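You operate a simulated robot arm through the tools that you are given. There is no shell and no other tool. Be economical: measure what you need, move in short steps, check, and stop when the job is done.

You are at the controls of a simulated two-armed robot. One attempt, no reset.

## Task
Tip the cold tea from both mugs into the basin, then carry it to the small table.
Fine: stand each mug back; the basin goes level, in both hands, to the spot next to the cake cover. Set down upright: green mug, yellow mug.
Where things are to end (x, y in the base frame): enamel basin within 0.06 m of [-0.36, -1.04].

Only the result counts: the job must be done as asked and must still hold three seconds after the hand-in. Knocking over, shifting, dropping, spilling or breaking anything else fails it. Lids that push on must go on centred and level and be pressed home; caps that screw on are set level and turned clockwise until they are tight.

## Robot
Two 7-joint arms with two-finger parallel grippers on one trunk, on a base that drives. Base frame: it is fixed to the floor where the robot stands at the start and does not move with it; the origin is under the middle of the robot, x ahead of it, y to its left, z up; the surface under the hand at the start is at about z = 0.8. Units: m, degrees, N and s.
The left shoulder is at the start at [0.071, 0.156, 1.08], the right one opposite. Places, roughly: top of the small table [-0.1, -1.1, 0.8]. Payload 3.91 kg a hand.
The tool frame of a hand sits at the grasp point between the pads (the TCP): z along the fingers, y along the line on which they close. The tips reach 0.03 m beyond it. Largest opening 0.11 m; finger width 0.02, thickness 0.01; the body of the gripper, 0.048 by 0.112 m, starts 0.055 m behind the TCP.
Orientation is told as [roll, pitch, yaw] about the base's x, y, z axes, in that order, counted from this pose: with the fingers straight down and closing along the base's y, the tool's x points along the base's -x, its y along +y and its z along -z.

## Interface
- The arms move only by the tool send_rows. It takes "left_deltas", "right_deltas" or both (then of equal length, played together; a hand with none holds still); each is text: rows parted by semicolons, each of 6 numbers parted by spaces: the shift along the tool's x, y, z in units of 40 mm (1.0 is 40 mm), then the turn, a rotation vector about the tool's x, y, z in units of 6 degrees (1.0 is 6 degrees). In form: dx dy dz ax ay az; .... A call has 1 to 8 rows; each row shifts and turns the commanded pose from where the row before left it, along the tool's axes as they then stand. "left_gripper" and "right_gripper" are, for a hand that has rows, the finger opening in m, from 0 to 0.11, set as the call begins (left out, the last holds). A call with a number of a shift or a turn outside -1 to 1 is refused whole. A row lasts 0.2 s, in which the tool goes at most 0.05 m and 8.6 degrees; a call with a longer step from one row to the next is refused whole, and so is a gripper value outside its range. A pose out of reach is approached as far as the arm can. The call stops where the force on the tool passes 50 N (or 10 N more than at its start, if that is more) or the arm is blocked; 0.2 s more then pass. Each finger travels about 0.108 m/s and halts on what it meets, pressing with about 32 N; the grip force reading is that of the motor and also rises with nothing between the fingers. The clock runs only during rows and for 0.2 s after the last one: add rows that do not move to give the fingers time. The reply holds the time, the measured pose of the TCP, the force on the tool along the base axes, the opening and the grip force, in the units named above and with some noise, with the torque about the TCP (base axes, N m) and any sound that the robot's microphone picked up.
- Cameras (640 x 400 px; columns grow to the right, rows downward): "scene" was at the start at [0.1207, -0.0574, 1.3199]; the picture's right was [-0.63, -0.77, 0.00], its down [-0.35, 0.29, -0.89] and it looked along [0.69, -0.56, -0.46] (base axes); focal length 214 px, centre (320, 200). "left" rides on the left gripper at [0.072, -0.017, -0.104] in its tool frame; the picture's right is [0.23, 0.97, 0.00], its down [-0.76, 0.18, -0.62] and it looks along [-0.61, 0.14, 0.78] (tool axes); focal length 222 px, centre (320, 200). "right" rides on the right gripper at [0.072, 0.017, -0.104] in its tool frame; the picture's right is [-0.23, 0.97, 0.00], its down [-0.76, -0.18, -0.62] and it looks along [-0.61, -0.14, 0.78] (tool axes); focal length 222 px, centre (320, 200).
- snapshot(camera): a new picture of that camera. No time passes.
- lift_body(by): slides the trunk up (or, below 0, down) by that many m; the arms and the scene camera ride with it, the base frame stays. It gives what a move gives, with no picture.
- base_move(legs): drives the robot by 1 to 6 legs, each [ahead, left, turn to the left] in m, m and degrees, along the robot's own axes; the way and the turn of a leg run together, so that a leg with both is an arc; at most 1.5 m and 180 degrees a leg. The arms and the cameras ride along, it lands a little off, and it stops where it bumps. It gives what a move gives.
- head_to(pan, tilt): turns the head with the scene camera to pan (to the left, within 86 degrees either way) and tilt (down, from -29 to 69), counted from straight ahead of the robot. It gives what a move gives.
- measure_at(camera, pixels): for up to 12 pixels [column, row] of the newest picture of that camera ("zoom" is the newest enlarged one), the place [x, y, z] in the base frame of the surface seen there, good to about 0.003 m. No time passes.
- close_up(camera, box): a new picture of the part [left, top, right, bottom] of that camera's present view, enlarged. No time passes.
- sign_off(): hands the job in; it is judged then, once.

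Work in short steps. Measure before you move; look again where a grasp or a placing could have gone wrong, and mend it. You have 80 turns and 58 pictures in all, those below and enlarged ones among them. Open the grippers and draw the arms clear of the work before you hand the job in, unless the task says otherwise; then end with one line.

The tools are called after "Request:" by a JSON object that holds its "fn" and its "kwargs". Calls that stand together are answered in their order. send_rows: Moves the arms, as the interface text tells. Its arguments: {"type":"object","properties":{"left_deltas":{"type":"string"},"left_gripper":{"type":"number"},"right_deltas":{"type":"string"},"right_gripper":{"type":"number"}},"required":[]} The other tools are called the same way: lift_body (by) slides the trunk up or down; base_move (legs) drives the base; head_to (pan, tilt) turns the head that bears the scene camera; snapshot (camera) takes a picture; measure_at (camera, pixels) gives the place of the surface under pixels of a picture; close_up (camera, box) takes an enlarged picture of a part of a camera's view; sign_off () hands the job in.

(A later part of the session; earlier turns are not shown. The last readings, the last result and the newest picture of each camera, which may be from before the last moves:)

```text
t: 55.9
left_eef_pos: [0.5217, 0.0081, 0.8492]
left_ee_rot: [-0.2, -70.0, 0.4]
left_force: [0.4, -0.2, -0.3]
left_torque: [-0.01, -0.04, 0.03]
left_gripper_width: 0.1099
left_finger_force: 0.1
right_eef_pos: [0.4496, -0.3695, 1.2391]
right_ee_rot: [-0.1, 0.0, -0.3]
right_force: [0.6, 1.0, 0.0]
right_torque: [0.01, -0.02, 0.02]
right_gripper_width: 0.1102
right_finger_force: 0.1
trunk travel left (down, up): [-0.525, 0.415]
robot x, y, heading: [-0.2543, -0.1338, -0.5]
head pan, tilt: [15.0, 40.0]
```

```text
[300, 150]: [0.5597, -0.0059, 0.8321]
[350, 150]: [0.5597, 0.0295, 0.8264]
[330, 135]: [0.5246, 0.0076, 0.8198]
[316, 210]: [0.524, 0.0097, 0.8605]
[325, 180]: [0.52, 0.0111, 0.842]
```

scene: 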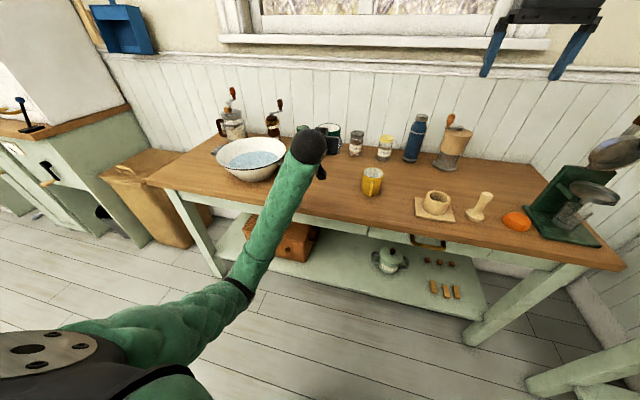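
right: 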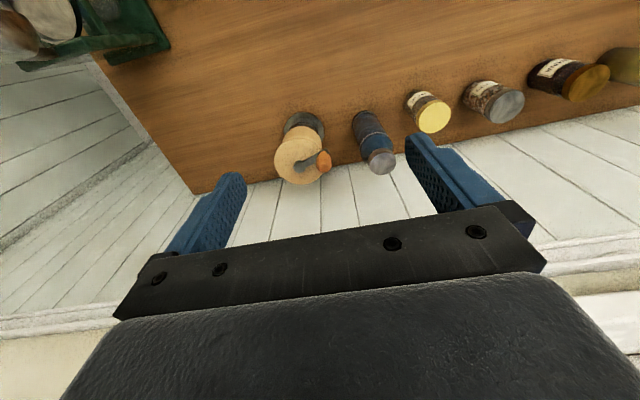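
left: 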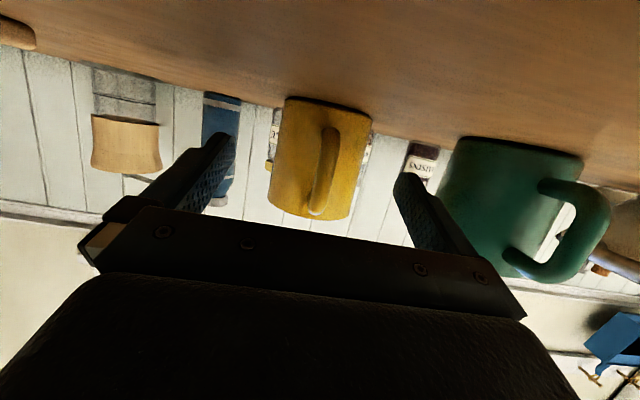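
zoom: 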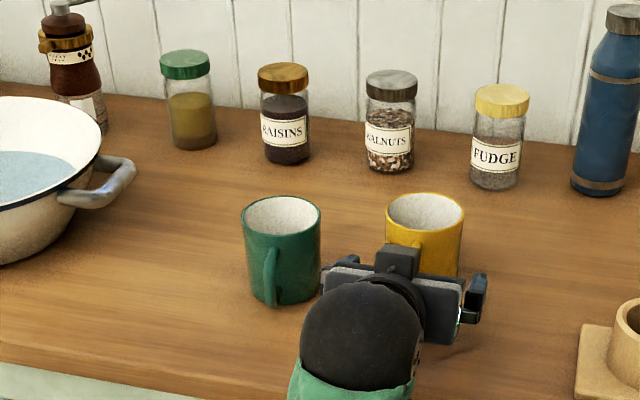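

The yellow mug moved 34 mm forward to centre (0.590, 0.007), still upright. I advance the TCP to x=0.563 and grip again.

Request:
{"fn": "send_rows", "kwargs": {"left_deltas": "-0.11 0 0.33 0 0 0;-0.11 0 0.33 0 0 0;-0.11 0 0.31 0 0 0;0 0 0 0 0 0"}}

Request:
{"fn": "send_rows", "kwargs": {"left_deltas": "0 0 0 0 0 0;0 0 0 0 0 0;0 0 0 0 0 0", "left_gripper": 0.066}}

Request:
{"fn": "snapshot", "kwargs": {"camera": "left"}}

```text
t: 56.4
left_eef_pos: [0.537, 0.0071, 0.8564]
left_ee_rot: [-0.7, -70.5, 0.6]
left_force: [-17.9, -0.7, 22.9]
left_torque: [-0.29, 4.0, -0.2]
left_gripper_width: 0.11
left_finger_force: 0.0
right_eef_pos: [0.4478, -0.3693, 1.2388]
right_ee_rot: [0.0, 0.1, -0.3]
right_force: [-0.5, 0.1, 0.0]
right_torque: [0.0, 0.04, -0.06]
right_gripper_width: 0.1099
right_finger_force: 0.1
trunk travel left (down, up): [-0.525, 0.415]
robot x, y, heading: [-0.253, -0.1363, -0.2]
head pan, tilt: [15.0, 40.0]
stopped in row 2 (left hand): the force on the tool passed its limit at 59 N (the readings are from after the stop); the commanded pose is now the measured one
```

```text
t: 57.2
left_eef_pos: [0.5369, 0.0063, 0.8552]
left_ee_rot: [-0.5, -70.6, 0.6]
left_force: [-11.0, -0.6, 37.3]
left_torque: [-0.53, 5.76, -0.11]
left_gripper_width: 0.0661
left_finger_force: 0.0
right_eef_pos: [0.4469, -0.3698, 1.2419]
right_ee_rot: [0.0, -0.2, -0.3]
right_force: [-0.1, 0.4, -0.1]
right_torque: [0.0, 0.01, -0.03]
right_gripper_width: 0.1102
right_finger_force: 0.0
trunk travel left (down, up): [-0.525, 0.415]
robot x, y, heading: [-0.2502, -0.1372, -0.1]
head pan, tilt: [15.0, 40.0]
```

```text
34 pictures are left
```

left: 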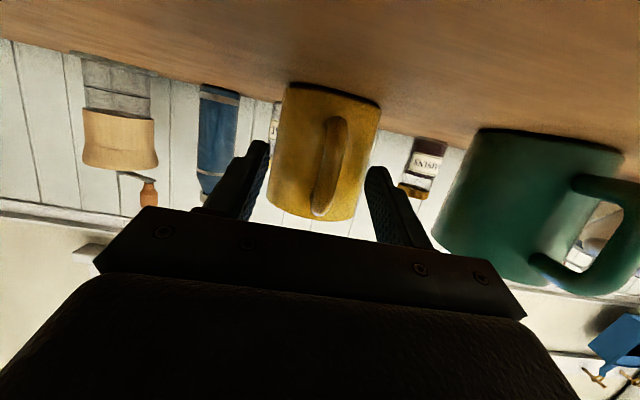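

The force (37 N up, +y torque) shows the camera housing on the gripper is bearing on the table edge. I open, withdraw, and will re-approach pitched 40° down, which lifts the housing clear.

Request:
{"fn": "send_rows", "kwargs": {"left_deltas": "-0.1 0 -0.3 0 0 0;0 0 -0.75 0 0 0;0 0 -0.75 0 0 0;-0.5 0 -0.75 0 0 0;-0.5 0 -0.4 0 0 0;0 0 0 0 0 0", "left_gripper": 0.11}}

Request:
{"fn": "send_rows", "kwargs": {"left_deltas": "-0.5 0 0 0 1 0;-0.5 0 0 0 1 0;0 0 0 0 1 0;0 0 0 0 0.23 0;0 0 0 0 0 0"}}

Request:
{"fn": "close_up", "kwargs": {"camera": "scene", "box": [230, 110, 390, 210]}}

```text
t: 58.6
left_eef_pos: [0.4433, 0.0069, 0.9344]
left_ee_rot: [-0.4, -70.2, 0.5]
left_force: [-0.5, 0.1, -0.6]
left_torque: [-0.01, 0.03, -0.05]
left_gripper_width: 0.1103
left_finger_force: 0.1
right_eef_pos: [0.4506, -0.3687, 1.2393]
right_ee_rot: [-0.1, 0.0, -0.3]
right_force: [0.6, -0.5, -0.1]
right_torque: [0.0, 0.01, 0.0]
right_gripper_width: 0.1099
right_finger_force: 0.0
trunk travel left (down, up): [-0.525, 0.415]
robot x, y, heading: [-0.2518, -0.1351, -0.0]
head pan, tilt: [15.0, 40.0]
```

```text
t: 59.8
left_eef_pos: [0.4584, 0.0062, 0.9703]
left_ee_rot: [-0.3, -50.8, 0.2]
left_force: [-0.7, 0.5, -0.9]
left_torque: [-0.01, 0.02, 0.01]
left_gripper_width: 0.1101
left_finger_force: 0.0
right_eef_pos: [0.4499, -0.3684, 1.2396]
right_ee_rot: [0.0, 0.1, -0.3]
right_force: [-0.2, 0.8, 0.6]
right_torque: [0.02, 0.01, -0.03]
right_gripper_width: 0.1099
right_finger_force: 0.1
trunk travel left (down, up): [-0.525, 0.415]
robot x, y, heading: [-0.2522, -0.1352, -0.2]
head pan, tilt: [15.0, 40.0]
```

```text
4.00 times, centred on (310, 160) of scene
```

zoom: 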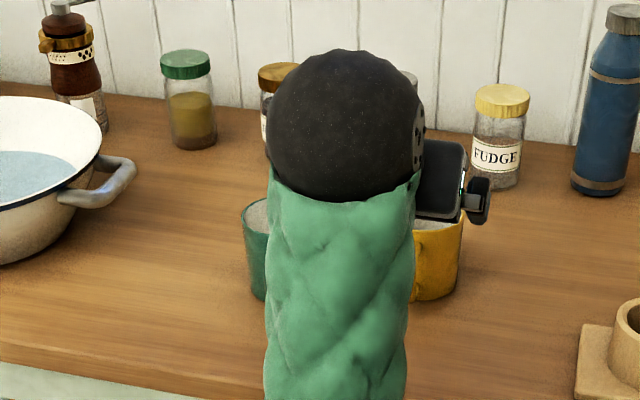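

The arm hides the mug from the head camera, so I look with the hand camera instead.

Request:
{"fn": "snapshot", "kwargs": {"camera": "left"}}

```text
32 pictures are left
```

left: 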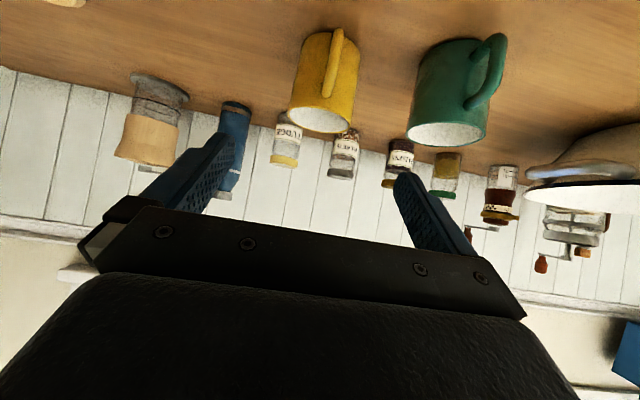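

Request:
{"fn": "measure_at", "kwargs": {"camera": "left", "pixels": [[290, 104], [355, 119], [325, 104], [320, 131], [333, 45], [327, 92], [410, 128], [486, 130], [450, 123], [450, 146], [502, 40], [472, 100]]}}

```text
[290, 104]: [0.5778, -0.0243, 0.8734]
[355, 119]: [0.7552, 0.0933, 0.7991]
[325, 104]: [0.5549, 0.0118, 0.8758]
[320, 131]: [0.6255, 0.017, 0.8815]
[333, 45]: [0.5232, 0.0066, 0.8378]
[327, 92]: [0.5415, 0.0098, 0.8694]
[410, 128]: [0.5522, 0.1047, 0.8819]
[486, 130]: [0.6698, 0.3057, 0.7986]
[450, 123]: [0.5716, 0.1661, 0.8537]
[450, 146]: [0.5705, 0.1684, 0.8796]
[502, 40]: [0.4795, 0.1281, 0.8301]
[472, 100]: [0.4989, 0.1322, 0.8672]
```

Yellow mug's centre is at (0.589, 0.010). With the tool 39° down I approach along the tool axis to (0.577, 0.010, 0.848).

Request:
{"fn": "send_rows", "kwargs": {"left_deltas": "0.25 0.05 0.864 0 0 0;0.25 0.05 0.864 0 0 0;0 0 0.83 0 0 0;0 0 0.83 0 0 0;0 0 0.5 0 0 0;0 0 0.34 0 0 0;0 0 0 0 0 0"}}

Request:
{"fn": "snapshot", "kwargs": {"camera": "left"}}

```text
t: 61.4
left_eef_pos: [0.5773, 0.0106, 0.8466]
left_ee_rot: [-0.3, -51.0, 0.3]
left_force: [-2.1, -0.5, 3.6]
left_torque: [0.01, 0.21, -0.03]
left_gripper_width: 0.1098
left_finger_force: 0.0
right_eef_pos: [0.4503, -0.37, 1.2398]
right_ee_rot: [0.0, 0.0, -0.3]
right_force: [0.0, -0.8, -1.2]
right_torque: [-0.01, 0.01, -0.02]
right_gripper_width: 0.1098
right_finger_force: 0.1
trunk travel left (down, up): [-0.525, 0.415]
robot x, y, heading: [-0.2485, -0.1369, 0.1]
head pan, tilt: [15.0, 40.0]
```

```text
31 pictures are left
```

left: 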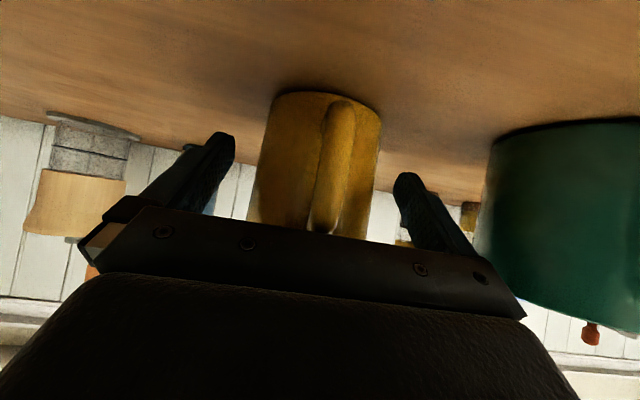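

Well seated with only a light touch (4 N). I back off 3 mm and close.

Request:
{"fn": "send_rows", "kwargs": {"left_deltas": "0 0 -0.075 0 0 0;0 0 0 0 0 0"}}

Request:
{"fn": "send_rows", "kwargs": {"left_deltas": "0 0 0 0 0 0;0 0 0 0 0 0;0 0 0 0 0 0;0 0 0 0 0 0", "left_gripper": 0.06}}

```text
t: 62.0
left_eef_pos: [0.574, 0.0113, 0.8499]
left_ee_rot: [-0.3, -50.9, 0.2]
left_force: [0.1, 0.3, -0.1]
left_torque: [0.03, -0.01, -0.01]
left_gripper_width: 0.1101
left_finger_force: 0.1
right_eef_pos: [0.4505, -0.3695, 1.2382]
right_ee_rot: [0.0, 0.1, -0.3]
right_force: [0.2, -0.3, 0.8]
right_torque: [0.02, 0.0, 0.01]
right_gripper_width: 0.1102
right_finger_force: 0.0
trunk travel left (down, up): [-0.525, 0.415]
robot x, y, heading: [-0.2504, -0.1368, -0.3]
head pan, tilt: [15.0, 40.0]
```

```text
t: 63.0
left_eef_pos: [0.5734, 0.0105, 0.85]
left_ee_rot: [-0.3, -50.9, 0.4]
left_force: [-1.2, -0.2, 0.7]
left_torque: [0.08, -0.01, -0.04]
left_gripper_width: 0.0764
left_finger_force: 32.6
right_eef_pos: [0.4495, -0.3686, 1.2397]
right_ee_rot: [-0.1, 0.0, -0.3]
right_force: [0.2, 0.2, -0.4]
right_torque: [-0.01, 0.01, 0.02]
right_gripper_width: 0.1098
right_finger_force: 0.0
trunk travel left (down, up): [-0.525, 0.415]
robot x, y, heading: [-0.2502, -0.1377, -0.3]
head pan, tilt: [15.0, 40.0]
```

Gripped at 0.076 m. I lift 0.15 m, then shift the base back left 0.135 m.

Request:
{"fn": "send_rows", "kwargs": {"left_deltas": "-0.4 0 -0.326 0 0 0;-0.7 0 -0.571 0 0 0;-0.7 0 -0.571 0 0 0;-0.7 0 -0.571 0 0 0;-0.4 0 -0.326 0 0 0;0 0 0 0 0 0"}}

Request:
{"fn": "base_move", "kwargs": {"legs": [[0, 0.135, 0]]}}

Request:
{"fn": "snapshot", "kwargs": {"camera": "left"}}

```text
t: 64.4
left_eef_pos: [0.5751, 0.0108, 0.9996]
left_ee_rot: [-0.3, -50.8, 0.3]
left_force: [0.0, 0.0, -2.0]
left_torque: [0.01, 0.0, 0.03]
left_gripper_width: 0.0763
left_finger_force: 31.9
right_eef_pos: [0.451, -0.3694, 1.2384]
right_ee_rot: [0.0, 0.0, -0.3]
right_force: [-0.2, 0.8, -0.9]
right_torque: [-0.02, 0.0, 0.03]
right_gripper_width: 0.1097
right_finger_force: 0.1
trunk travel left (down, up): [-0.525, 0.415]
robot x, y, heading: [-0.2544, -0.1332, 0.1]
head pan, tilt: [15.0, 40.0]
```

```text
t: 65.7
left_eef_pos: [0.5736, 0.1497, 0.9985]
left_ee_rot: [-0.5, -51.0, 0.5]
left_force: [-0.5, 1.0, -2.1]
left_torque: [-0.03, -0.01, -0.05]
left_gripper_width: 0.0765
left_finger_force: 32.0
right_eef_pos: [0.4498, -0.2293, 1.239]
right_ee_rot: [-0.2, 0.0, -0.2]
right_force: [-0.4, 0.9, -0.3]
right_torque: [-0.05, -0.01, 0.0]
right_gripper_width: 0.1099
right_finger_force: 0.1
trunk travel left (down, up): [-0.525, 0.415]
robot x, y, heading: [-0.2532, 0.0048, -0.3]
head pan, tilt: [15.0, 40.0]
```

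```text
30 pictures are left
```

left: 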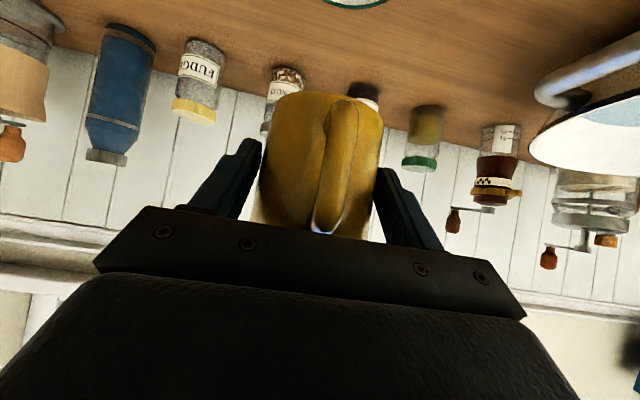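

Held upright. I carry it left 0.315 m and up 0.05 m over the basin, then pitch the tool level (36°, well short of the spill angle).

Request:
{"fn": "send_rows", "kwargs": {"left_deltas": "-0.121 0.7 -0.099 0 0 0;-0.121 1 -0.099 0 0 0;-0.121 1 -0.099 0 0 0;-0.121 1 -0.099 0 0 0;-0.121 1 -0.099 0 0 0;-0.121 1 -0.099 0 0 0;-0.121 1 -0.099 0 0 0;-0.121 1 -0.099 0 0 0"}}

Request:
{"fn": "send_rows", "kwargs": {"left_deltas": "0 0.2 0 0 -0.75 0;0 0 0 0 -0.75 0;0 0 0 0 -0.75 0;0 0 0 0 -0.75 0;0 0 0 0 -0.75 0;0 0 0 0 -0.75 0;0 0 0 0 -0.75 0;0 0 0 0 -0.75 0"}}

Request:
{"fn": "send_rows", "kwargs": {"left_deltas": "0 0 0 0 0 -0.8;0 0 0 0 0 -0.8;0 0 0 0 0 -0.8;0 0 0 0 0 -0.8;0 0 0 0 0 -0.8;0 0 0 0 0 -0.8;0 0 0 0 0 -0.8;0 0 0 0 0 -0.8"}}

Request:
{"fn": "close_up", "kwargs": {"camera": "scene", "box": [170, 80, 330, 200]}}

```text
t: 67.5
left_eef_pos: [0.5739, 0.4575, 1.0499]
left_ee_rot: [-0.3, -50.9, 0.4]
left_force: [-0.9, 0.2, -1.8]
left_torque: [0.0, 0.01, 0.01]
left_gripper_width: 0.0764
left_finger_force: 31.9
right_eef_pos: [0.4501, -0.2315, 1.2382]
right_ee_rot: [0.0, 0.0, -0.2]
right_force: [0.3, -0.3, -0.4]
right_torque: [-0.01, -0.02, -0.01]
right_gripper_width: 0.1097
right_finger_force: 0.0
trunk travel left (down, up): [-0.525, 0.415]
robot x, y, heading: [-0.2525, 0.003, -0.3]
head pan, tilt: [15.0, 40.0]
```

```text
t: 69.3
left_eef_pos: [0.5732, 0.4645, 1.0479]
left_ee_rot: [-3.4, -86.9, 3.4]
left_force: [-0.4, 0.4, -1.7]
left_torque: [-0.01, 0.05, -0.04]
left_gripper_width: 0.0765
left_finger_force: 31.8
right_eef_pos: [0.4503, -0.2316, 1.2389]
right_ee_rot: [0.0, 0.0, -0.3]
right_force: [0.3, 1.1, -0.2]
right_torque: [0.01, 0.0, 0.03]
right_gripper_width: 0.1097
right_finger_force: 0.1
trunk travel left (down, up): [-0.525, 0.415]
robot x, y, heading: [-0.2496, 0.0042, 0.1]
head pan, tilt: [15.0, 40.0]
```

```text
t: 71.1
left_eef_pos: [0.5732, 0.4654, 1.0477]
left_ee_rot: [-85.0, -51.3, 86.1]
left_force: [0.8, 0.7, -2.2]
left_torque: [0.01, 0.06, -0.02]
left_gripper_width: 0.0766
left_finger_force: 31.8
right_eef_pos: [0.4501, -0.2319, 1.2389]
right_ee_rot: [0.0, -0.1, -0.2]
right_force: [0.3, -0.9, 0.4]
right_torque: [-0.02, 0.0, 0.02]
right_gripper_width: 0.1097
right_finger_force: 0.0
trunk travel left (down, up): [-0.525, 0.415]
robot x, y, heading: [-0.2511, -0.0005, -0.5]
head pan, tilt: [15.0, 40.0]
```

```text
3.33 times, centred on (250, 140) of scene
```

zoom: 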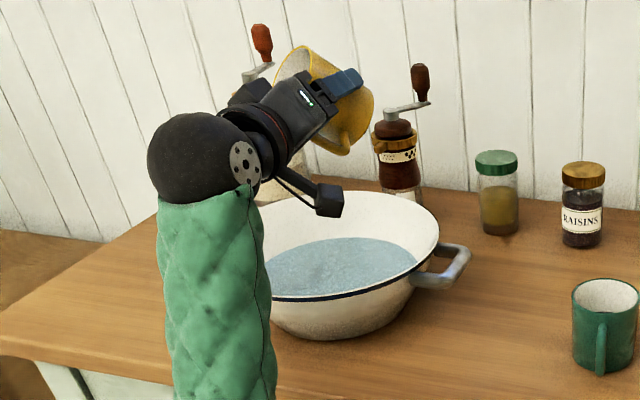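

The mug is over the bowl, tilted about 49°. I keep rolling slowly to 133° total and dwell.

Request:
{"fn": "send_rows", "kwargs": {"left_deltas": "0 0 0 0 0 -0.7;0 0 0 0 0 -0.7;0 0 0 0 0 -0.7;0 0 0 0 0 -0.7;0 0 0 0 0 -0.7;0 0 0 0 0 -0.7;0 0 0 0 0 -0.7;0 0 0 0 0 -0.7"}}

Request:
{"fn": "send_rows", "kwargs": {"left_deltas": "0 0 0 0 0 -0.7;0 0 0 0 0 -0.7;0 0 0 0 0 -0.7;0 0 0 0 0 -0.7;0 0 0 0 0 -0.7;0 0 0 0 0 -0.7;0 0 0 0 0 -0.7;0 0 0 0 0 -0.7"}}

Request:
{"fn": "send_rows", "kwargs": {"left_deltas": "0 0 0 0 0 -0.8;0 0 0 0 0 -0.8;0 0 0 0 0 -0.8;0 0 0 0 0 -0.8;0 0 0 0 0 -0.8;0 0 0 0 0 -0.6;0 0 0 0 0 0;0 0 0 0 0 0"}}

Request:
{"fn": "send_rows", "kwargs": {"left_deltas": "0 0 0 0 0 0;0 0 0 0 0 0;0 0 0 0 0 0;0 0 0 0 0 0;0 0 0 0 0 0"}}

Request:
{"fn": "close_up", "kwargs": {"camera": "scene", "box": [170, 80, 330, 200]}}

```text
t: 72.9
left_eef_pos: [0.5722, 0.464, 1.0478]
left_ee_rot: [-86.7, -17.7, 89.2]
left_force: [-0.6, -0.1, -2.5]
left_torque: [0.01, -0.01, 0.04]
left_gripper_width: 0.0765
left_finger_force: 32.0
right_eef_pos: [0.4509, -0.2321, 1.2392]
right_ee_rot: [0.1, 0.0, -0.2]
right_force: [-0.7, 0.4, 0.9]
right_torque: [0.01, 0.02, 0.01]
right_gripper_width: 0.1101
right_finger_force: 0.0
trunk travel left (down, up): [-0.525, 0.415]
robot x, y, heading: [-0.2502, -0.0019, -0.1]
head pan, tilt: [15.0, 40.0]
```

```text
t: 74.7
left_eef_pos: [0.5735, 0.4636, 1.0486]
left_ee_rot: [-86.6, 15.9, 91.0]
left_force: [0.7, -0.4, -1.5]
left_torque: [0.01, 0.02, 0.01]
left_gripper_width: 0.0766
left_finger_force: 32.2
right_eef_pos: [0.4511, -0.2321, 1.2393]
right_ee_rot: [0.0, 0.0, -0.2]
right_force: [-0.3, 0.7, 0.0]
right_torque: [0.02, -0.02, 0.01]
right_gripper_width: 0.1099
right_finger_force: 0.0
trunk travel left (down, up): [-0.525, 0.415]
robot x, y, heading: [-0.2487, 0.0026, 0.0]
head pan, tilt: [15.0, 40.0]
```

```text
t: 76.5
left_eef_pos: [0.573, 0.4645, 1.0489]
left_ee_rot: [-85.7, 43.3, 93.1]
left_force: [0.3, -0.4, -2.4]
left_torque: [0.04, 0.04, -0.01]
left_gripper_width: 0.0767
left_finger_force: 32.3
right_eef_pos: [0.4516, -0.2332, 1.2373]
right_ee_rot: [0.0, 0.0, -0.2]
right_force: [0.1, 0.7, 0.1]
right_torque: [-0.02, 0.01, 0.02]
right_gripper_width: 0.11
right_finger_force: 0.1
trunk travel left (down, up): [-0.525, 0.415]
robot x, y, heading: [-0.2508, 0.0022, -0.6]
head pan, tilt: [15.0, 40.0]
```

```text
t: 77.7
left_eef_pos: [0.5736, 0.4646, 1.0476]
left_ee_rot: [-85.7, 43.4, 93.1]
left_force: [0.4, 0.8, -2.0]
left_torque: [0.02, 0.0, -0.03]
left_gripper_width: 0.0764
left_finger_force: 31.5
right_eef_pos: [0.4505, -0.2308, 1.2393]
right_ee_rot: [0.1, -0.1, -0.2]
right_force: [0.1, 0.5, 0.2]
right_torque: [0.02, 0.0, 0.03]
right_gripper_width: 0.1099
right_finger_force: 0.0
trunk travel left (down, up): [-0.525, 0.415]
robot x, y, heading: [-0.2559, 0.0031, -0.4]
head pan, tilt: [15.0, 40.0]
```

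```text
3.33 times, centred on (250, 140) of scene
```

zoom: 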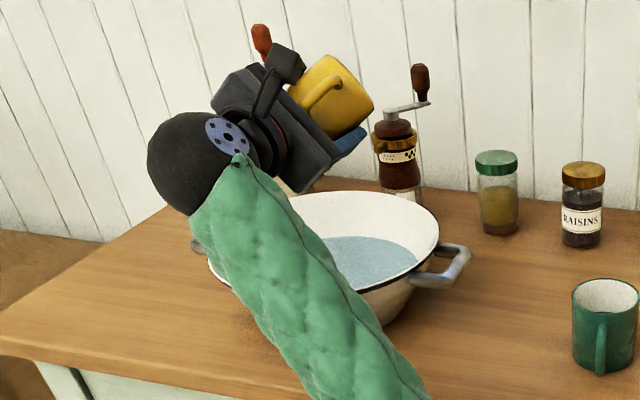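

Drained (mouth well below horizontal). I roll back 133.2° and pitch back 36°.

Request:
{"fn": "send_rows", "kwargs": {"left_deltas": "0 0 0 0 0 1;0 0 0 0 0 1;0 0 0 0 0 1;0 0 0 0 0 1;0 0 0 0 0 1;0 0 0 0 0 1;0 0 0 0 0 1;0 0 0 0 0 1"}}

Request:
{"fn": "send_rows", "kwargs": {"left_deltas": "0 0 0 0 0 1;0 0 0 0 0 1;0 0 0 0 0 1;0 0 0 0 0 1;0 0 0 0 0 1;0 0 0 0 0 1;0 0 0 0 0 1;0 0 0 0 0 1"}}

Request:
{"fn": "send_rows", "kwargs": {"left_deltas": "0 0 0 0 0 1;0 0 0 0 0 1;0 0 0 0 0 1;0 0 0 0 0 1;0 0 0 0 0 1;0 0 0 0 0 1;0 0 0 0 0 0.2;0 0 0 0 0 0"}}

Request:
{"fn": "send_rows", "kwargs": {"left_deltas": "0 0 0 0 1 0;0 0 0 0 1 0;0 0 0 0 1 0;0 0 0 0 1 0;0 0 0 0 1 0;0 0 0 0 1 0;0 0 0 0 0 0"}}

Request:
{"fn": "send_rows", "kwargs": {"left_deltas": "0 -1 0 0 0 0;0 -1 0 0 0 0;0 -1 0 0 0 0;0 -1 0 0 0 0;0 -1 0 0 0 0;0 -1 0 0 0 0;0 -1 0 0 0 0;0 0 0 0 0 0"}}

Request:
{"fn": "base_move", "kwargs": {"legs": [[0, -0.17, 0]]}}

```text
t: 79.5
left_eef_pos: [0.5735, 0.4651, 1.0487]
left_ee_rot: [-86.8, -4.8, 89.8]
left_force: [-0.3, -0.2, -1.3]
left_torque: [-0.01, -0.01, 0.05]
left_gripper_width: 0.0767
left_finger_force: 32.3
right_eef_pos: [0.4499, -0.2321, 1.2398]
right_ee_rot: [-0.1, -0.1, -0.2]
right_force: [0.5, 0.1, -0.5]
right_torque: [-0.03, 0.02, -0.02]
right_gripper_width: 0.1099
right_finger_force: 0.0
trunk travel left (down, up): [-0.525, 0.415]
robot x, y, heading: [-0.2483, 0.0028, -0.2]
head pan, tilt: [15.0, 40.0]
```

```text
t: 81.3
left_eef_pos: [0.5739, 0.4643, 1.0484]
left_ee_rot: [-84.8, -52.5, 85.9]
left_force: [0.9, 0.1, -2.1]
left_torque: [0.02, 0.02, -0.02]
left_gripper_width: 0.0763
left_finger_force: 32.0
right_eef_pos: [0.4499, -0.2323, 1.239]
right_ee_rot: [0.0, 0.1, -0.2]
right_force: [-0.2, -0.1, -0.4]
right_torque: [0.02, -0.02, 0.01]
right_gripper_width: 0.11
right_finger_force: 0.1
trunk travel left (down, up): [-0.525, 0.415]
robot x, y, heading: [-0.2475, 0.0012, -0.4]
head pan, tilt: [15.0, 40.0]
```

```text
t: 83.1
left_eef_pos: [0.5733, 0.4648, 1.0473]
left_ee_rot: [-2.6, -86.8, 2.8]
left_force: [-0.3, 0.0, -1.5]
left_torque: [0.04, 0.02, -0.01]
left_gripper_width: 0.0765
left_finger_force: 32.0
right_eef_pos: [0.4505, -0.2321, 1.2392]
right_ee_rot: [0.0, 0.0, -0.2]
right_force: [0.0, 0.1, 0.4]
right_torque: [0.0, -0.01, -0.01]
right_gripper_width: 0.1101
right_finger_force: 0.0
trunk travel left (down, up): [-0.525, 0.415]
robot x, y, heading: [-0.2521, 0.0026, -0.3]
head pan, tilt: [15.0, 40.0]
```

```text
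t: 84.7
left_eef_pos: [0.5722, 0.4641, 1.0484]
left_ee_rot: [-0.4, -50.8, 0.4]
left_force: [-0.1, 0.5, -2.0]
left_torque: [0.01, 0.03, 0.05]
left_gripper_width: 0.0763
left_finger_force: 31.4
right_eef_pos: [0.4498, -0.232, 1.2384]
right_ee_rot: [0.0, 0.0, -0.2]
right_force: [0.0, 0.1, 0.7]
right_torque: [0.0, -0.01, -0.01]
right_gripper_width: 0.1099
right_finger_force: 0.0
trunk travel left (down, up): [-0.525, 0.415]
robot x, y, heading: [-0.2506, 0.0044, 0.0]
head pan, tilt: [15.0, 40.0]
```

```text
t: 86.5
left_eef_pos: [0.5742, 0.1842, 1.0484]
left_ee_rot: [-0.2, -50.9, 0.4]
left_force: [0.2, 0.0, -2.8]
left_torque: [0.0, 0.01, 0.04]
left_gripper_width: 0.0763
left_finger_force: 32.2
right_eef_pos: [0.45, -0.2312, 1.2396]
right_ee_rot: [-0.1, 0.0, -0.2]
right_force: [-0.4, -0.5, -1.2]
right_torque: [-0.05, -0.06, -0.04]
right_gripper_width: 0.1099
right_finger_force: 0.1
trunk travel left (down, up): [-0.525, 0.415]
robot x, y, heading: [-0.252, 0.0001, 0.2]
head pan, tilt: [15.0, 40.0]
```

```text
t: 88.0
left_eef_pos: [0.573, 0.0117, 1.0493]
left_ee_rot: [-0.1, -50.9, 0.1]
left_force: [0.2, 0.1, -1.5]
left_torque: [0.02, 0.05, 0.04]
left_gripper_width: 0.0764
left_finger_force: 32.4
right_eef_pos: [0.4494, -0.4048, 1.2386]
right_ee_rot: [0.1, 0.0, -0.3]
right_force: [0.3, -0.3, -0.4]
right_torque: [0.01, -0.01, -0.01]
right_gripper_width: 0.1102
right_finger_force: 0.1
trunk travel left (down, up): [-0.525, 0.415]
robot x, y, heading: [-0.2517, -0.1666, -0.1]
head pan, tilt: [15.0, 40.0]
```

Now over the yellow mug's place. I lower to just above its original spot (centre 0.556, 0.006).

Request:
{"fn": "send_rows", "kwargs": {"left_deltas": "0.711 -0.02 0.4075 0 0 0;0.711 -0.02 0.4075 0 0 0;0.711 -0.02 0.4075 0 0 0;0.711 -0.02 0.4075 0 0 0;0.711 -0.02 0.4075 0 0 0;0.711 -0.02 0.4075 0 0 0;0 0 0 0 0 0"}}

Request:
{"fn": "send_rows", "kwargs": {"left_deltas": "0.039 0 0.032 0 0 0;0.039 0 0.032 0 0 0;0.039 0 0.032 0 0 0;0 0 0 0 0 0"}}

Request:
{"fn": "snapshot", "kwargs": {"camera": "left"}}

```text
t: 89.6
left_eef_pos: [0.5408, 0.0055, 0.8543]
left_ee_rot: [-0.2, -51.0, 0.3]
left_force: [-0.2, -1.3, -1.8]
left_torque: [0.01, 0.02, -0.02]
left_gripper_width: 0.0766
left_finger_force: 31.6
right_eef_pos: [0.4489, -0.4022, 1.2376]
right_ee_rot: [0.0, 0.0, -0.3]
right_force: [-0.1, 0.8, 0.3]
right_torque: [0.04, 0.05, 0.01]
right_gripper_width: 0.1101
right_finger_force: 0.0
trunk travel left (down, up): [-0.525, 0.415]
robot x, y, heading: [-0.2529, -0.1672, -0.1]
head pan, tilt: [15.0, 40.0]
```

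```text
t: 90.6
left_eef_pos: [0.5407, 0.0068, 0.8502]
left_ee_rot: [-0.3, -51.0, 0.3]
left_force: [0.4, -0.4, 10.3]
left_torque: [0.28, 0.02, 0.01]
left_gripper_width: 0.0766
left_finger_force: 32.2
right_eef_pos: [0.4501, -0.4043, 1.2405]
right_ee_rot: [0.0, -0.1, -0.3]
right_force: [-0.7, -0.4, -0.5]
right_torque: [-0.01, -0.01, 0.05]
right_gripper_width: 0.11
right_finger_force: 0.1
trunk travel left (down, up): [-0.525, 0.415]
robot x, y, heading: [-0.251, -0.1673, -0.2]
head pan, tilt: [15.0, 40.0]
```

```text
27 pictures are left
```

left: 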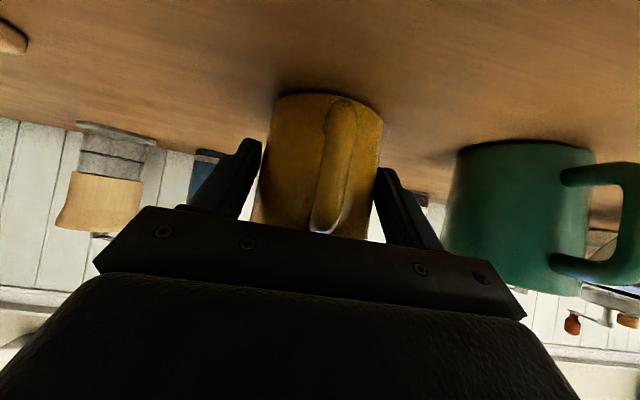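

The mug is down (10 N contact). I open and withdraw along the tool axis.

Request:
{"fn": "send_rows", "kwargs": {"left_deltas": "-0.015 0 -0.012 0 0 0;0 0 0 0 0 0;0 0 0 0 0 0;0 0 0 0 0 0", "left_gripper": 0.11}}

Request:
{"fn": "send_rows", "kwargs": {"left_deltas": "0 0 -0.5 0 0 0;0 0 -0.8 0 0 0;0 0 -0.8 0 0 0;0 0 -0.8 0 0 0;0 0 -0.8 0 0 0;0 0 -0.8 0 0 0;0 0 0 0 0 0"}}

Request:
{"fn": "snapshot", "kwargs": {"camera": "scene"}}

```text
t: 91.6
left_eef_pos: [0.5429, 0.0072, 0.8492]
left_ee_rot: [-0.3, -50.9, 0.3]
left_force: [1.1, -0.6, -0.7]
left_torque: [0.0, -0.03, -0.02]
left_gripper_width: 0.1101
left_finger_force: 0.0
right_eef_pos: [0.45, -0.4022, 1.2383]
right_ee_rot: [0.0, 0.0, -0.4]
right_force: [-0.5, 0.3, 0.2]
right_torque: [0.0, -0.05, 0.01]
right_gripper_width: 0.1098
right_finger_force: 0.1
trunk travel left (down, up): [-0.525, 0.415]
robot x, y, heading: [-0.2509, -0.1684, -0.4]
head pan, tilt: [15.0, 40.0]
```

```text
t: 93.2
left_eef_pos: [0.4014, 0.0081, 0.9641]
left_ee_rot: [-0.3, -50.9, 0.3]
left_force: [0.1, 0.0, 0.1]
left_torque: [-0.02, 0.0, -0.01]
left_gripper_width: 0.11
left_finger_force: 0.0
right_eef_pos: [0.4493, -0.4026, 1.2403]
right_ee_rot: [0.0, 0.1, -0.3]
right_force: [-0.3, -0.7, 0.1]
right_torque: [0.01, 0.02, 0.03]
right_gripper_width: 0.1101
right_finger_force: 0.1
trunk travel left (down, up): [-0.525, 0.415]
robot x, y, heading: [-0.2484, -0.1715, -0.4]
head pan, tilt: [15.0, 40.0]
```

```text
26 pictures are left
```

scene: 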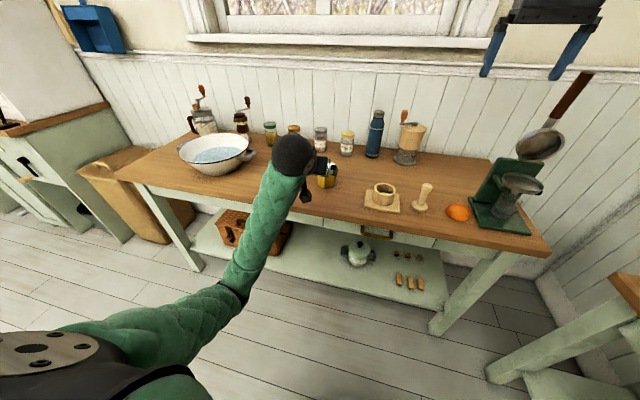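

Both mugs are back. I raise the left hand, point its fingers down again, then drive over in front of the basin.

Request:
{"fn": "send_rows", "kwargs": {"left_deltas": "-0.775 0 -0.632 0 0 0;-0.775 0 -0.632 0 0 0;-0.775 0 -0.632 0 0 0;-0.775 0 -0.632 0 0 0;-0.775 0 -0.632 0 0 0;0 0 0 0 0.5 0"}}

Request:
{"fn": "send_rows", "kwargs": {"left_deltas": "0 0.5 -0.3 0 1 0;0 0.5 -0.3 0 1 0;0 0.5 -0.3 0 1 0;0 0.5 -0.3 0 1 0;0 0.5 0 0 1 0;0 0.5 0 0 1 0;0 0.5 0 0 1 0;0 0.5 0 0 1 0"}}

Request:
{"fn": "close_up", "kwargs": {"camera": "scene", "box": [160, 90, 400, 230]}}

```text
t: 94.6
left_eef_pos: [0.4014, 0.0088, 1.1641]
left_ee_rot: [-0.3, -47.8, 0.3]
left_force: [-0.4, 1.1, -0.4]
left_torque: [0.02, 0.01, 0.01]
left_gripper_width: 0.1102
left_finger_force: 0.0
right_eef_pos: [0.4488, -0.4029, 1.2391]
right_ee_rot: [0.0, 0.0, -0.3]
right_force: [1.0, 0.4, 0.5]
right_torque: [-0.02, -0.03, 0.01]
right_gripper_width: 0.11
right_finger_force: 0.1
trunk travel left (down, up): [-0.525, 0.415]
robot x, y, heading: [-0.2517, -0.1681, -0.1]
head pan, tilt: [15.0, 40.0]
```

```text
t: 96.4
left_eef_pos: [0.3701, 0.1694, 1.1999]
left_ee_rot: [-0.1, 0.2, 0.0]
left_force: [-0.5, -0.3, 0.2]
left_torque: [0.01, -0.03, 0.01]
left_gripper_width: 0.1104
left_finger_force: 0.0
right_eef_pos: [0.449, -0.4033, 1.2387]
right_ee_rot: [0.0, 0.0, -0.3]
right_force: [0.3, -0.3, 0.2]
right_torque: [0.03, -0.02, -0.01]
right_gripper_width: 0.11
right_finger_force: 0.1
trunk travel left (down, up): [-0.525, 0.415]
robot x, y, heading: [-0.2531, -0.1695, -0.2]
head pan, tilt: [15.0, 40.0]
```

```text
2.67 times, centred on (280, 160) of scene
```

zoom: 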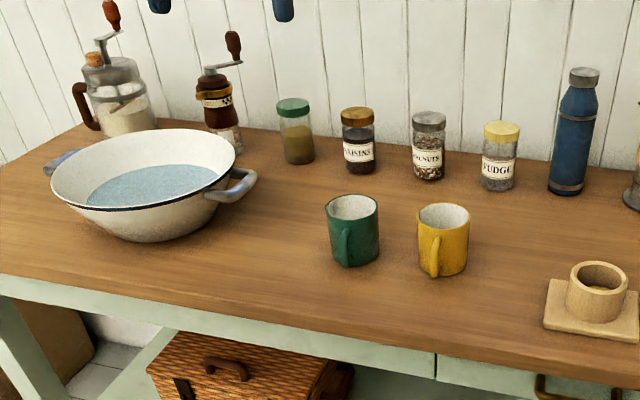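

Both mugs stand upright and empty. I drive left 0.66 m and ahead 0.2 m to face the basin.

Request:
{"fn": "base_move", "kwargs": {"legs": [[0, 0.66, 0], [0.2, 0, 0]]}}

Request:
{"fn": "head_to", "kwargs": {"pan": 0, "tilt": 50}}

Request:
{"fn": "snapshot", "kwargs": {"camera": "scene"}}

```text
t: 101.2
left_eef_pos: [0.5734, 0.8307, 1.1991]
left_ee_rot: [-0.2, 0.2, 0.1]
left_force: [1.7, 0.4, -0.4]
left_torque: [-0.01, 0.02, -0.01]
left_gripper_width: 0.11
left_finger_force: 0.0
right_eef_pos: [0.6529, 0.2605, 1.2376]
right_ee_rot: [0.0, 0.0, -0.2]
right_force: [-0.2, -0.6, 0.0]
right_torque: [-0.02, 0.04, 0.0]
right_gripper_width: 0.1098
right_finger_force: 0.1
trunk travel left (down, up): [-0.525, 0.415]
robot x, y, heading: [-0.0468, 0.4914, -0.1]
head pan, tilt: [15.0, 40.0]
```

```text
t: 102.0
left_eef_pos: [0.5721, 0.8305, 1.1996]
left_ee_rot: [-0.2, 0.1, 0.2]
left_force: [-0.1, 0.7, 0.5]
left_torque: [0.0, -0.03, -0.01]
left_gripper_width: 0.11
left_finger_force: 0.1
right_eef_pos: [0.6509, 0.2582, 1.2387]
right_ee_rot: [0.1, 0.0, -0.1]
right_force: [0.7, 0.7, -0.4]
right_torque: [0.0, -0.02, -0.01]
right_gripper_width: 0.1099
right_finger_force: 0.1
trunk travel left (down, up): [-0.525, 0.415]
robot x, y, heading: [-0.0479, 0.4912, -0.1]
head pan, tilt: [0.0, 50.0]
```

```text
24 pictures are left
```

scene: 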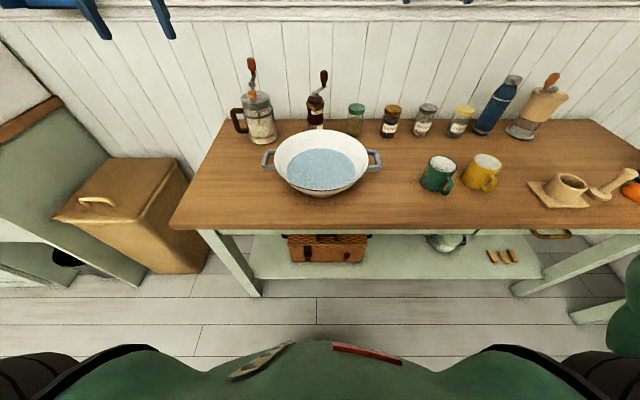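

I zoom on the basin with its handles at about (268,160) and (374,160).

Request:
{"fn": "close_up", "kwargs": {"camera": "scene", "box": [250, 120, 394, 210]}}

```text
4.44 times, centred on (322, 165) of scene
```

zoom: 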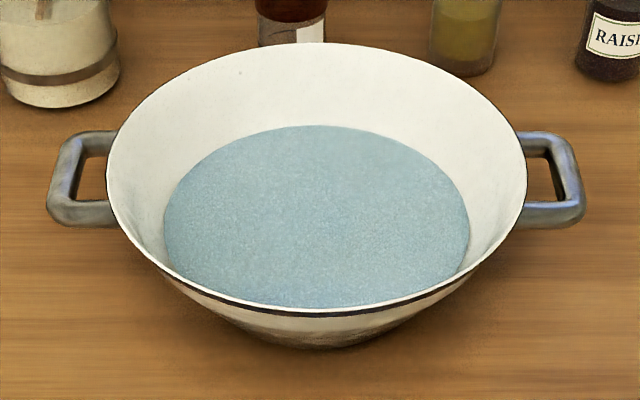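

Request:
{"fn": "measure_at", "kwargs": {"camera": "zoom", "pixels": [[68, 178], [85, 213], [90, 142], [58, 213], [573, 178], [550, 212], [545, 140], [578, 210], [110, 165], [524, 165], [315, 312], [325, 45]]}}

Request:
{"fn": "measure_at", "kwargs": {"camera": "zoom", "pixels": [[90, 185], [540, 180], [52, 190], [580, 190], [118, 215], [522, 222], [320, 220]]}}

```text
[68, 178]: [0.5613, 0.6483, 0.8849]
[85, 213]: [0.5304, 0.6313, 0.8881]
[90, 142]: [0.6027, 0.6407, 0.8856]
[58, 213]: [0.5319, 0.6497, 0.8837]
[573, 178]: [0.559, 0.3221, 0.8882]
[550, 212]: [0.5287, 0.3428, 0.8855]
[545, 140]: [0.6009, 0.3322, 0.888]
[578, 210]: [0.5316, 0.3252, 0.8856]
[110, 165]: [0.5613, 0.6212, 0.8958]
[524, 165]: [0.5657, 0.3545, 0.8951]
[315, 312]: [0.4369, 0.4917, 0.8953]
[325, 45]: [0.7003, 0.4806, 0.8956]
```

```text
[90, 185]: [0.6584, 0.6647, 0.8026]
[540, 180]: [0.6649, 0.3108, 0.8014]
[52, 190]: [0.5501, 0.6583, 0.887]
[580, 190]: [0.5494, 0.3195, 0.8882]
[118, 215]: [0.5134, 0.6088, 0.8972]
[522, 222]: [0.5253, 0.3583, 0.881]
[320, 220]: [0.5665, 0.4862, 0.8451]
```

The handle loops span x 0.522–0.610 at y≈0.642 (left) and y≈0.330 (right), z≈0.887; basin centre is (0.569, 0.488). I'll grip each loop across x, so I yaw the hands: left -90°, right +90°.

Request:
{"fn": "send_rows", "kwargs": {"left_deltas": "0 0 0 0 0 1;0 0 0 0 0 1;0 0 0 0 0 1;0 0 0 0 0 1;0 0 0 0 0 1;0 0 0 0 0 1;0 0 0 0 0 1;0 0 0 0 0 1", "right_deltas": "0 0 0 0 0 -1;0 0 0 0 0 -1;0 0 0 0 0 -1;0 0 0 0 0 -1;0 0 0 0 0 -1;0 0 0 0 0 -1;0 0 0 0 0 -1;0 0 0 0 0 -1"}}

Request:
{"fn": "send_rows", "kwargs": {"left_deltas": "0 0 0 0 0 1;0 0 0 0 0 1;0 0 0 0 0 1;0 0 0 0 0 1;0 0 0 0 0 1;0 0 0 0 0 1;0 0 0 0 0 1;0 0 0 0 0 0", "right_deltas": "0 0 0 0 0 -1;0 0 0 0 0 -1;0 0 0 0 0 -1;0 0 0 0 0 -1;0 0 0 0 0 -1;0 0 0 0 0 -1;0 0 0 0 0 -1;0 0 0 0 0 0"}}

```text
t: 103.8
left_eef_pos: [0.5712, 0.8309, 1.1993]
left_ee_rot: [-0.2, 0.0, -47.9]
left_force: [0.2, 0.3, -0.5]
left_torque: [-0.01, -0.02, 0.0]
left_gripper_width: 0.1101
left_finger_force: 0.0
right_eef_pos: [0.6505, 0.2606, 1.2397]
right_ee_rot: [0.0, 0.0, 47.9]
right_force: [0.0, 0.0, 0.6]
right_torque: [0.02, -0.01, 0.0]
right_gripper_width: 0.11
right_finger_force: 0.1
trunk travel left (down, up): [-0.525, 0.415]
robot x, y, heading: [-0.0524, 0.4933, -0.1]
head pan, tilt: [0.0, 50.0]
```

```text
t: 105.6
left_eef_pos: [0.5698, 0.831, 1.2002]
left_ee_rot: [-0.1, -0.1, -89.9]
left_force: [0.5, -0.6, -0.4]
left_torque: [-0.04, 0.02, 0.0]
left_gripper_width: 0.1099
left_finger_force: 0.1
right_eef_pos: [0.4566, 0.413, 1.1948]
right_ee_rot: [0.2, -0.1, 89.3]
right_force: [-0.2, -0.7, 0.1]
right_torque: [0.03, -0.02, 0.01]
right_gripper_width: 0.1101
right_finger_force: 0.1
right hand out of reach, approached as far as the arm can: row 2, 3, 4, 5, 6, 7
trunk travel left (down, up): [-0.525, 0.415]
robot x, y, heading: [-0.0514, 0.4948, 0.1]
head pan, tilt: [0.0, 50.0]
```

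Left is fine; the right couldn't keep its spot while turning, but is oriented properly. I send both to above their handles at z≈1.10.

Request:
{"fn": "send_rows", "kwargs": {"left_deltas": "-0.79 -0.017 0.417 0 0 0;-0.79 -0.017 0.417 0 0 0;-0.79 -0.017 0.417 0 0 0;-0.79 -0.017 0.417 0 0 0;-0.79 -0.017 0.417 0 0 0;-0.79 -0.017 0.417 0 0 0;0 0 0 0 0 0", "right_deltas": "-0.3 0.354 0.58 0 0 0;-0.3 0.354 0.58 0 0 0;-0.3 0.354 0.58 0 0 0;-0.3 0.354 0.58 0 0 0;-0.3 0.354 0.58 0 0 0;-0.3 0.354 0.58 0 0 0;0 0 0 0 0 0"}}

```text
t: 107.2
left_eef_pos: [0.5666, 0.6412, 1.1004]
left_ee_rot: [-0.1, -0.1, -89.8]
left_force: [-0.7, 0.3, -0.2]
left_torque: [0.01, 0.0, -0.02]
left_gripper_width: 0.11
left_finger_force: 0.1
right_eef_pos: [0.371, 0.4871, 1.0565]
right_ee_rot: [0.0, 0.0, 89.8]
right_force: [-0.2, 0.0, 0.0]
right_torque: [-0.01, -0.04, 0.01]
right_gripper_width: 0.1101
right_finger_force: 0.1
trunk travel left (down, up): [-0.525, 0.415]
robot x, y, heading: [-0.0508, 0.4939, -0.2]
head pan, tilt: [0.0, 50.0]
```

The right hand's command had reset to its measured pose, so it is at (0.371, 0.487). I move it to (0.566, 0.330).

Request:
{"fn": "send_rows", "kwargs": {"right_deltas": "0.56 -0.7 0 0 0 0;0.56 -0.7 0 0 0 0;0.56 -0.7 0 0 0 0;0.56 -0.7 0 0 0 0;0.56 -0.7 0 0 0 0;0.56 -0.7 0 0 0 0;0.56 -0.7 0 0 0 0;0 0 0 0 0 0"}}

Request:
{"fn": "snapshot", "kwargs": {"camera": "scene"}}

```text
t: 109.0
left_eef_pos: [0.5672, 0.6408, 1.1003]
left_ee_rot: [-0.3, -0.2, -89.9]
left_force: [0.5, 0.5, 0.4]
left_torque: [-0.01, -0.02, 0.03]
left_gripper_width: 0.1099
left_finger_force: 0.1
right_eef_pos: [0.458, 0.4123, 1.0596]
right_ee_rot: [0.1, 0.0, 89.5]
right_force: [0.0, 0.2, -0.3]
right_torque: [-0.05, 0.0, -0.03]
right_gripper_width: 0.1101
right_finger_force: 0.1
right hand out of reach, approached as far as the arm can: row 4, 5, 6, 7
trunk travel left (down, up): [-0.525, 0.415]
robot x, y, heading: [-0.0487, 0.4938, -0.3]
head pan, tilt: [0.0, 50.0]
```

```text
22 pictures are left
```

scene: 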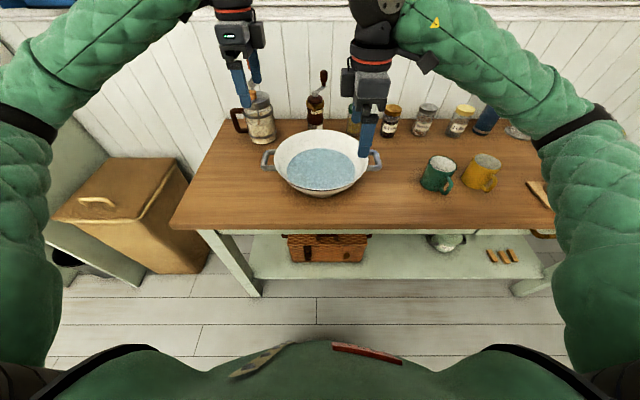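

The right wrist seems limited at yaw +90° there. I turn it the other way round, to yaw -90°, going through 0°.

Request:
{"fn": "send_rows", "kwargs": {"right_deltas": "0 0 0 0 0 1;0 0 0 0 0 1;0 0 0 0 0 1;0 0 0 0 0 1;0 0 0 0 0 1;0 0 0 0 0 1;0 0 0 0 0 1;0 0 0 0 0 1"}}

Request:
{"fn": "send_rows", "kwargs": {"right_deltas": "0 0 0 0 0 1;0 0 0 0 0 1;0 0 0 0 0 1;0 0 0 0 0 1;0 0 0 0 0 1;0 0 0 0 0 1;0 0 0 0 0 0.92;0 0 0 0 0 0"}}

Request:
{"fn": "send_rows", "kwargs": {"right_deltas": "-0.5 -0.4 0 0 0 0;-0.5 -0.4 0 0 0 0;-0.5 -0.4 0 0 0 0;-0.5 -0.4 0 0 0 0;-0.5 -0.4 0 0 0 0;0 0 0 0 0 0"}}

Request:
{"fn": "send_rows", "kwargs": {"right_deltas": "0 0 0 0 0 1;0 0 0 0 0 1;0 0 0 0 0 1;0 0 0 0 0 1;0 0 0 0 0 1;0 0 0 0 0 1;0 0 0 0 0 1;0 0 0 0 0 1"}}

Request:
{"fn": "send_rows", "kwargs": {"right_deltas": "0 0 0 0 0 1;0 0 0 0 0 1;0 0 0 0 0 1;0 0 0 0 0 1;0 0 0 0 0 1;0 0 0 0 0 1;0 0 0 0 0 1;0 0 0 0 0 0"}}

```text
t: 110.8
left_eef_pos: [0.5672, 0.6398, 1.0992]
left_ee_rot: [0.0, -0.3, -89.8]
left_force: [-0.2, 0.5, 0.7]
left_torque: [0.02, 0.0, 0.0]
left_gripper_width: 0.1102
left_finger_force: 0.0
right_eef_pos: [0.4586, 0.4103, 1.0602]
right_ee_rot: [0.1, 0.0, 41.7]
right_force: [0.8, -0.6, 0.6]
right_torque: [-0.02, 0.01, 0.0]
right_gripper_width: 0.1103
right_finger_force: 0.0
trunk travel left (down, up): [-0.525, 0.415]
robot x, y, heading: [-0.0478, 0.492, 0.2]
head pan, tilt: [0.0, 50.0]
```

```text
t: 112.6
left_eef_pos: [0.5666, 0.6401, 1.0988]
left_ee_rot: [-0.2, -0.2, -89.9]
left_force: [0.3, -1.0, 0.4]
left_torque: [-0.04, -0.02, 0.0]
left_gripper_width: 0.11
left_finger_force: 0.1
right_eef_pos: [0.4584, 0.4105, 1.0595]
right_ee_rot: [0.1, 0.0, 0.2]
right_force: [-0.2, -0.4, 0.0]
right_torque: [0.01, -0.02, 0.02]
right_gripper_width: 0.1097
right_finger_force: 0.0
trunk travel left (down, up): [-0.525, 0.415]
robot x, y, heading: [-0.0483, 0.4909, -0.1]
head pan, tilt: [0.0, 50.0]
```

```text
t: 114.0
left_eef_pos: [0.5676, 0.6413, 1.0983]
left_ee_rot: [-0.1, -0.2, -89.8]
left_force: [0.2, -0.2, -0.2]
left_torque: [-0.01, -0.02, -0.02]
left_gripper_width: 0.1104
left_finger_force: 0.2
right_eef_pos: [0.5579, 0.3312, 1.0603]
right_ee_rot: [-0.1, 0.0, 0.3]
right_force: [0.1, 0.0, 0.1]
right_torque: [0.01, -0.02, 0.04]
right_gripper_width: 0.1098
right_finger_force: 0.1
trunk travel left (down, up): [-0.525, 0.415]
robot x, y, heading: [-0.0556, 0.4927, -0.2]
head pan, tilt: [0.0, 50.0]
```

```text
t: 115.8
left_eef_pos: [0.5676, 0.6401, 1.0996]
left_ee_rot: [-0.2, -0.2, -89.8]
left_force: [0.4, -0.1, -0.4]
left_torque: [0.03, 0.0, 0.0]
left_gripper_width: 0.1098
left_finger_force: 0.1
right_eef_pos: [0.558, 0.3302, 1.0602]
right_ee_rot: [0.0, -0.1, -47.8]
right_force: [-0.9, 0.0, 0.2]
right_torque: [-0.02, -0.03, -0.01]
right_gripper_width: 0.1096
right_finger_force: 0.0
trunk travel left (down, up): [-0.525, 0.415]
robot x, y, heading: [-0.0507, 0.4939, -0.0]
head pan, tilt: [0.0, 50.0]
```

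```text
t: 117.6
left_eef_pos: [0.5662, 0.641, 1.099]
left_ee_rot: [0.0, -0.2, -89.8]
left_force: [0.4, 0.1, 0.0]
left_torque: [0.03, 0.0, 0.0]
left_gripper_width: 0.11
left_finger_force: 0.1
right_eef_pos: [0.5583, 0.3332, 1.0605]
right_ee_rot: [0.1, 0.1, -89.7]
right_force: [0.3, 0.7, 0.2]
right_torque: [0.02, 0.01, 0.01]
right_gripper_width: 0.1101
right_finger_force: 0.1
trunk travel left (down, up): [-0.525, 0.415]
robot x, y, heading: [-0.0503, 0.4928, -0.1]
head pan, tilt: [0.0, 50.0]
```

Both hands are now at yaw -90°. I lower to z≈0.93, just above the handles, and check with both hand cameras.

Request:
{"fn": "send_rows", "kwargs": {"left_deltas": "0.01 0 0.845 0 0 0;0.01 0 0.845 0 0 0;0.01 0 0.845 0 0 0;0.01 0 0.845 0 0 0;0.01 0 0.845 0 0 0;0 0 0 0 0 0", "right_deltas": "-0.02 0.04 0.652 0 0 0;-0.02 0.04 0.652 0 0 0;-0.02 0.04 0.652 0 0 0;-0.02 0.04 0.652 0 0 0;-0.02 0.04 0.652 0 0 0;0 0 0 0 0 0"}}

Request:
{"fn": "snapshot", "kwargs": {"camera": "left"}}

Request:
{"fn": "snapshot", "kwargs": {"camera": "right"}}

Request:
{"fn": "close_up", "kwargs": {"camera": "scene", "box": [240, 100, 404, 210]}}

```text
t: 119.0
left_eef_pos: [0.567, 0.6429, 0.9312]
left_ee_rot: [-0.2, -0.2, -89.8]
left_force: [-0.1, 0.4, 0.2]
left_torque: [0.0, 0.0, -0.01]
left_gripper_width: 0.11
left_finger_force: 0.2
right_eef_pos: [0.5675, 0.3279, 0.9292]
right_ee_rot: [0.0, 0.1, -89.7]
right_force: [-0.2, -1.6, 0.5]
right_torque: [-0.02, 0.01, -0.01]
right_gripper_width: 0.11
right_finger_force: 0.1
trunk travel left (down, up): [-0.525, 0.415]
robot x, y, heading: [-0.0481, 0.493, -0.2]
head pan, tilt: [0.0, 50.0]
```

```text
21 pictures are left
```

left: 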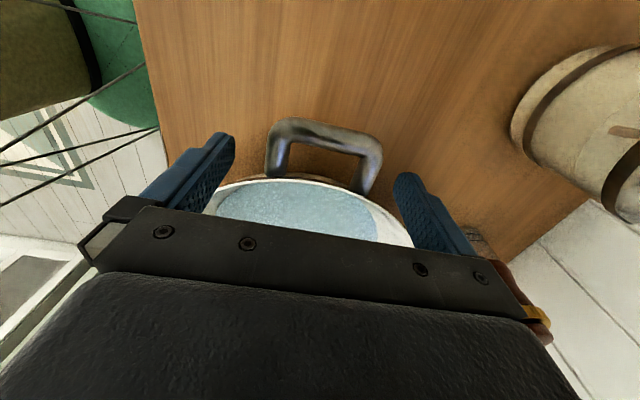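

```text
20 pictures are left
```

right: 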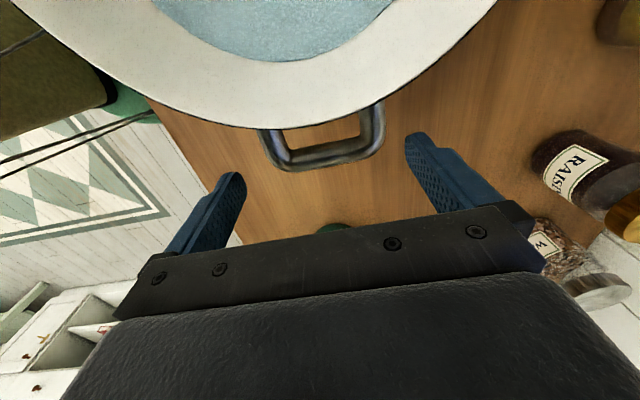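

```text
3.64 times, centred on (322, 155) of scene
```

zoom: 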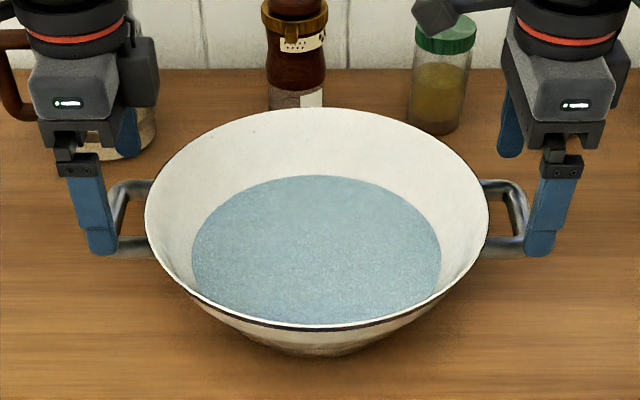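

The fingers straddle both loops in x. I lower both to z≈0.886, slowly.

Request:
{"fn": "send_rows", "kwargs": {"left_deltas": "0 0 0.3 0 0 0;0 0 0.3 0 0 0;0 0 0.3 0 0 0;0 0 0.23 0 0 0;0 0 0 0 0 0", "right_deltas": "0 0 0.3 0 0 0;0 0 0.3 0 0 0;0 0 0.3 0 0 0;0 0 0.18 0 0 0;0 0 0 0 0 0"}}

```text
t: 120.2
left_eef_pos: [0.5678, 0.6428, 0.8854]
left_ee_rot: [-0.1, -0.2, -89.9]
left_force: [0.0, -0.2, 0.1]
left_torque: [0.04, -0.02, 0.0]
left_gripper_width: 0.1098
left_finger_force: 0.1
right_eef_pos: [0.5665, 0.328, 0.8859]
right_ee_rot: [0.0, 0.1, -89.7]
right_force: [0.1, 0.2, 0.3]
right_torque: [0.0, -0.01, 0.03]
right_gripper_width: 0.1101
right_finger_force: 0.1
trunk travel left (down, up): [-0.525, 0.415]
robot x, y, heading: [-0.0498, 0.492, -0.2]
head pan, tilt: [0.0, 50.0]
```

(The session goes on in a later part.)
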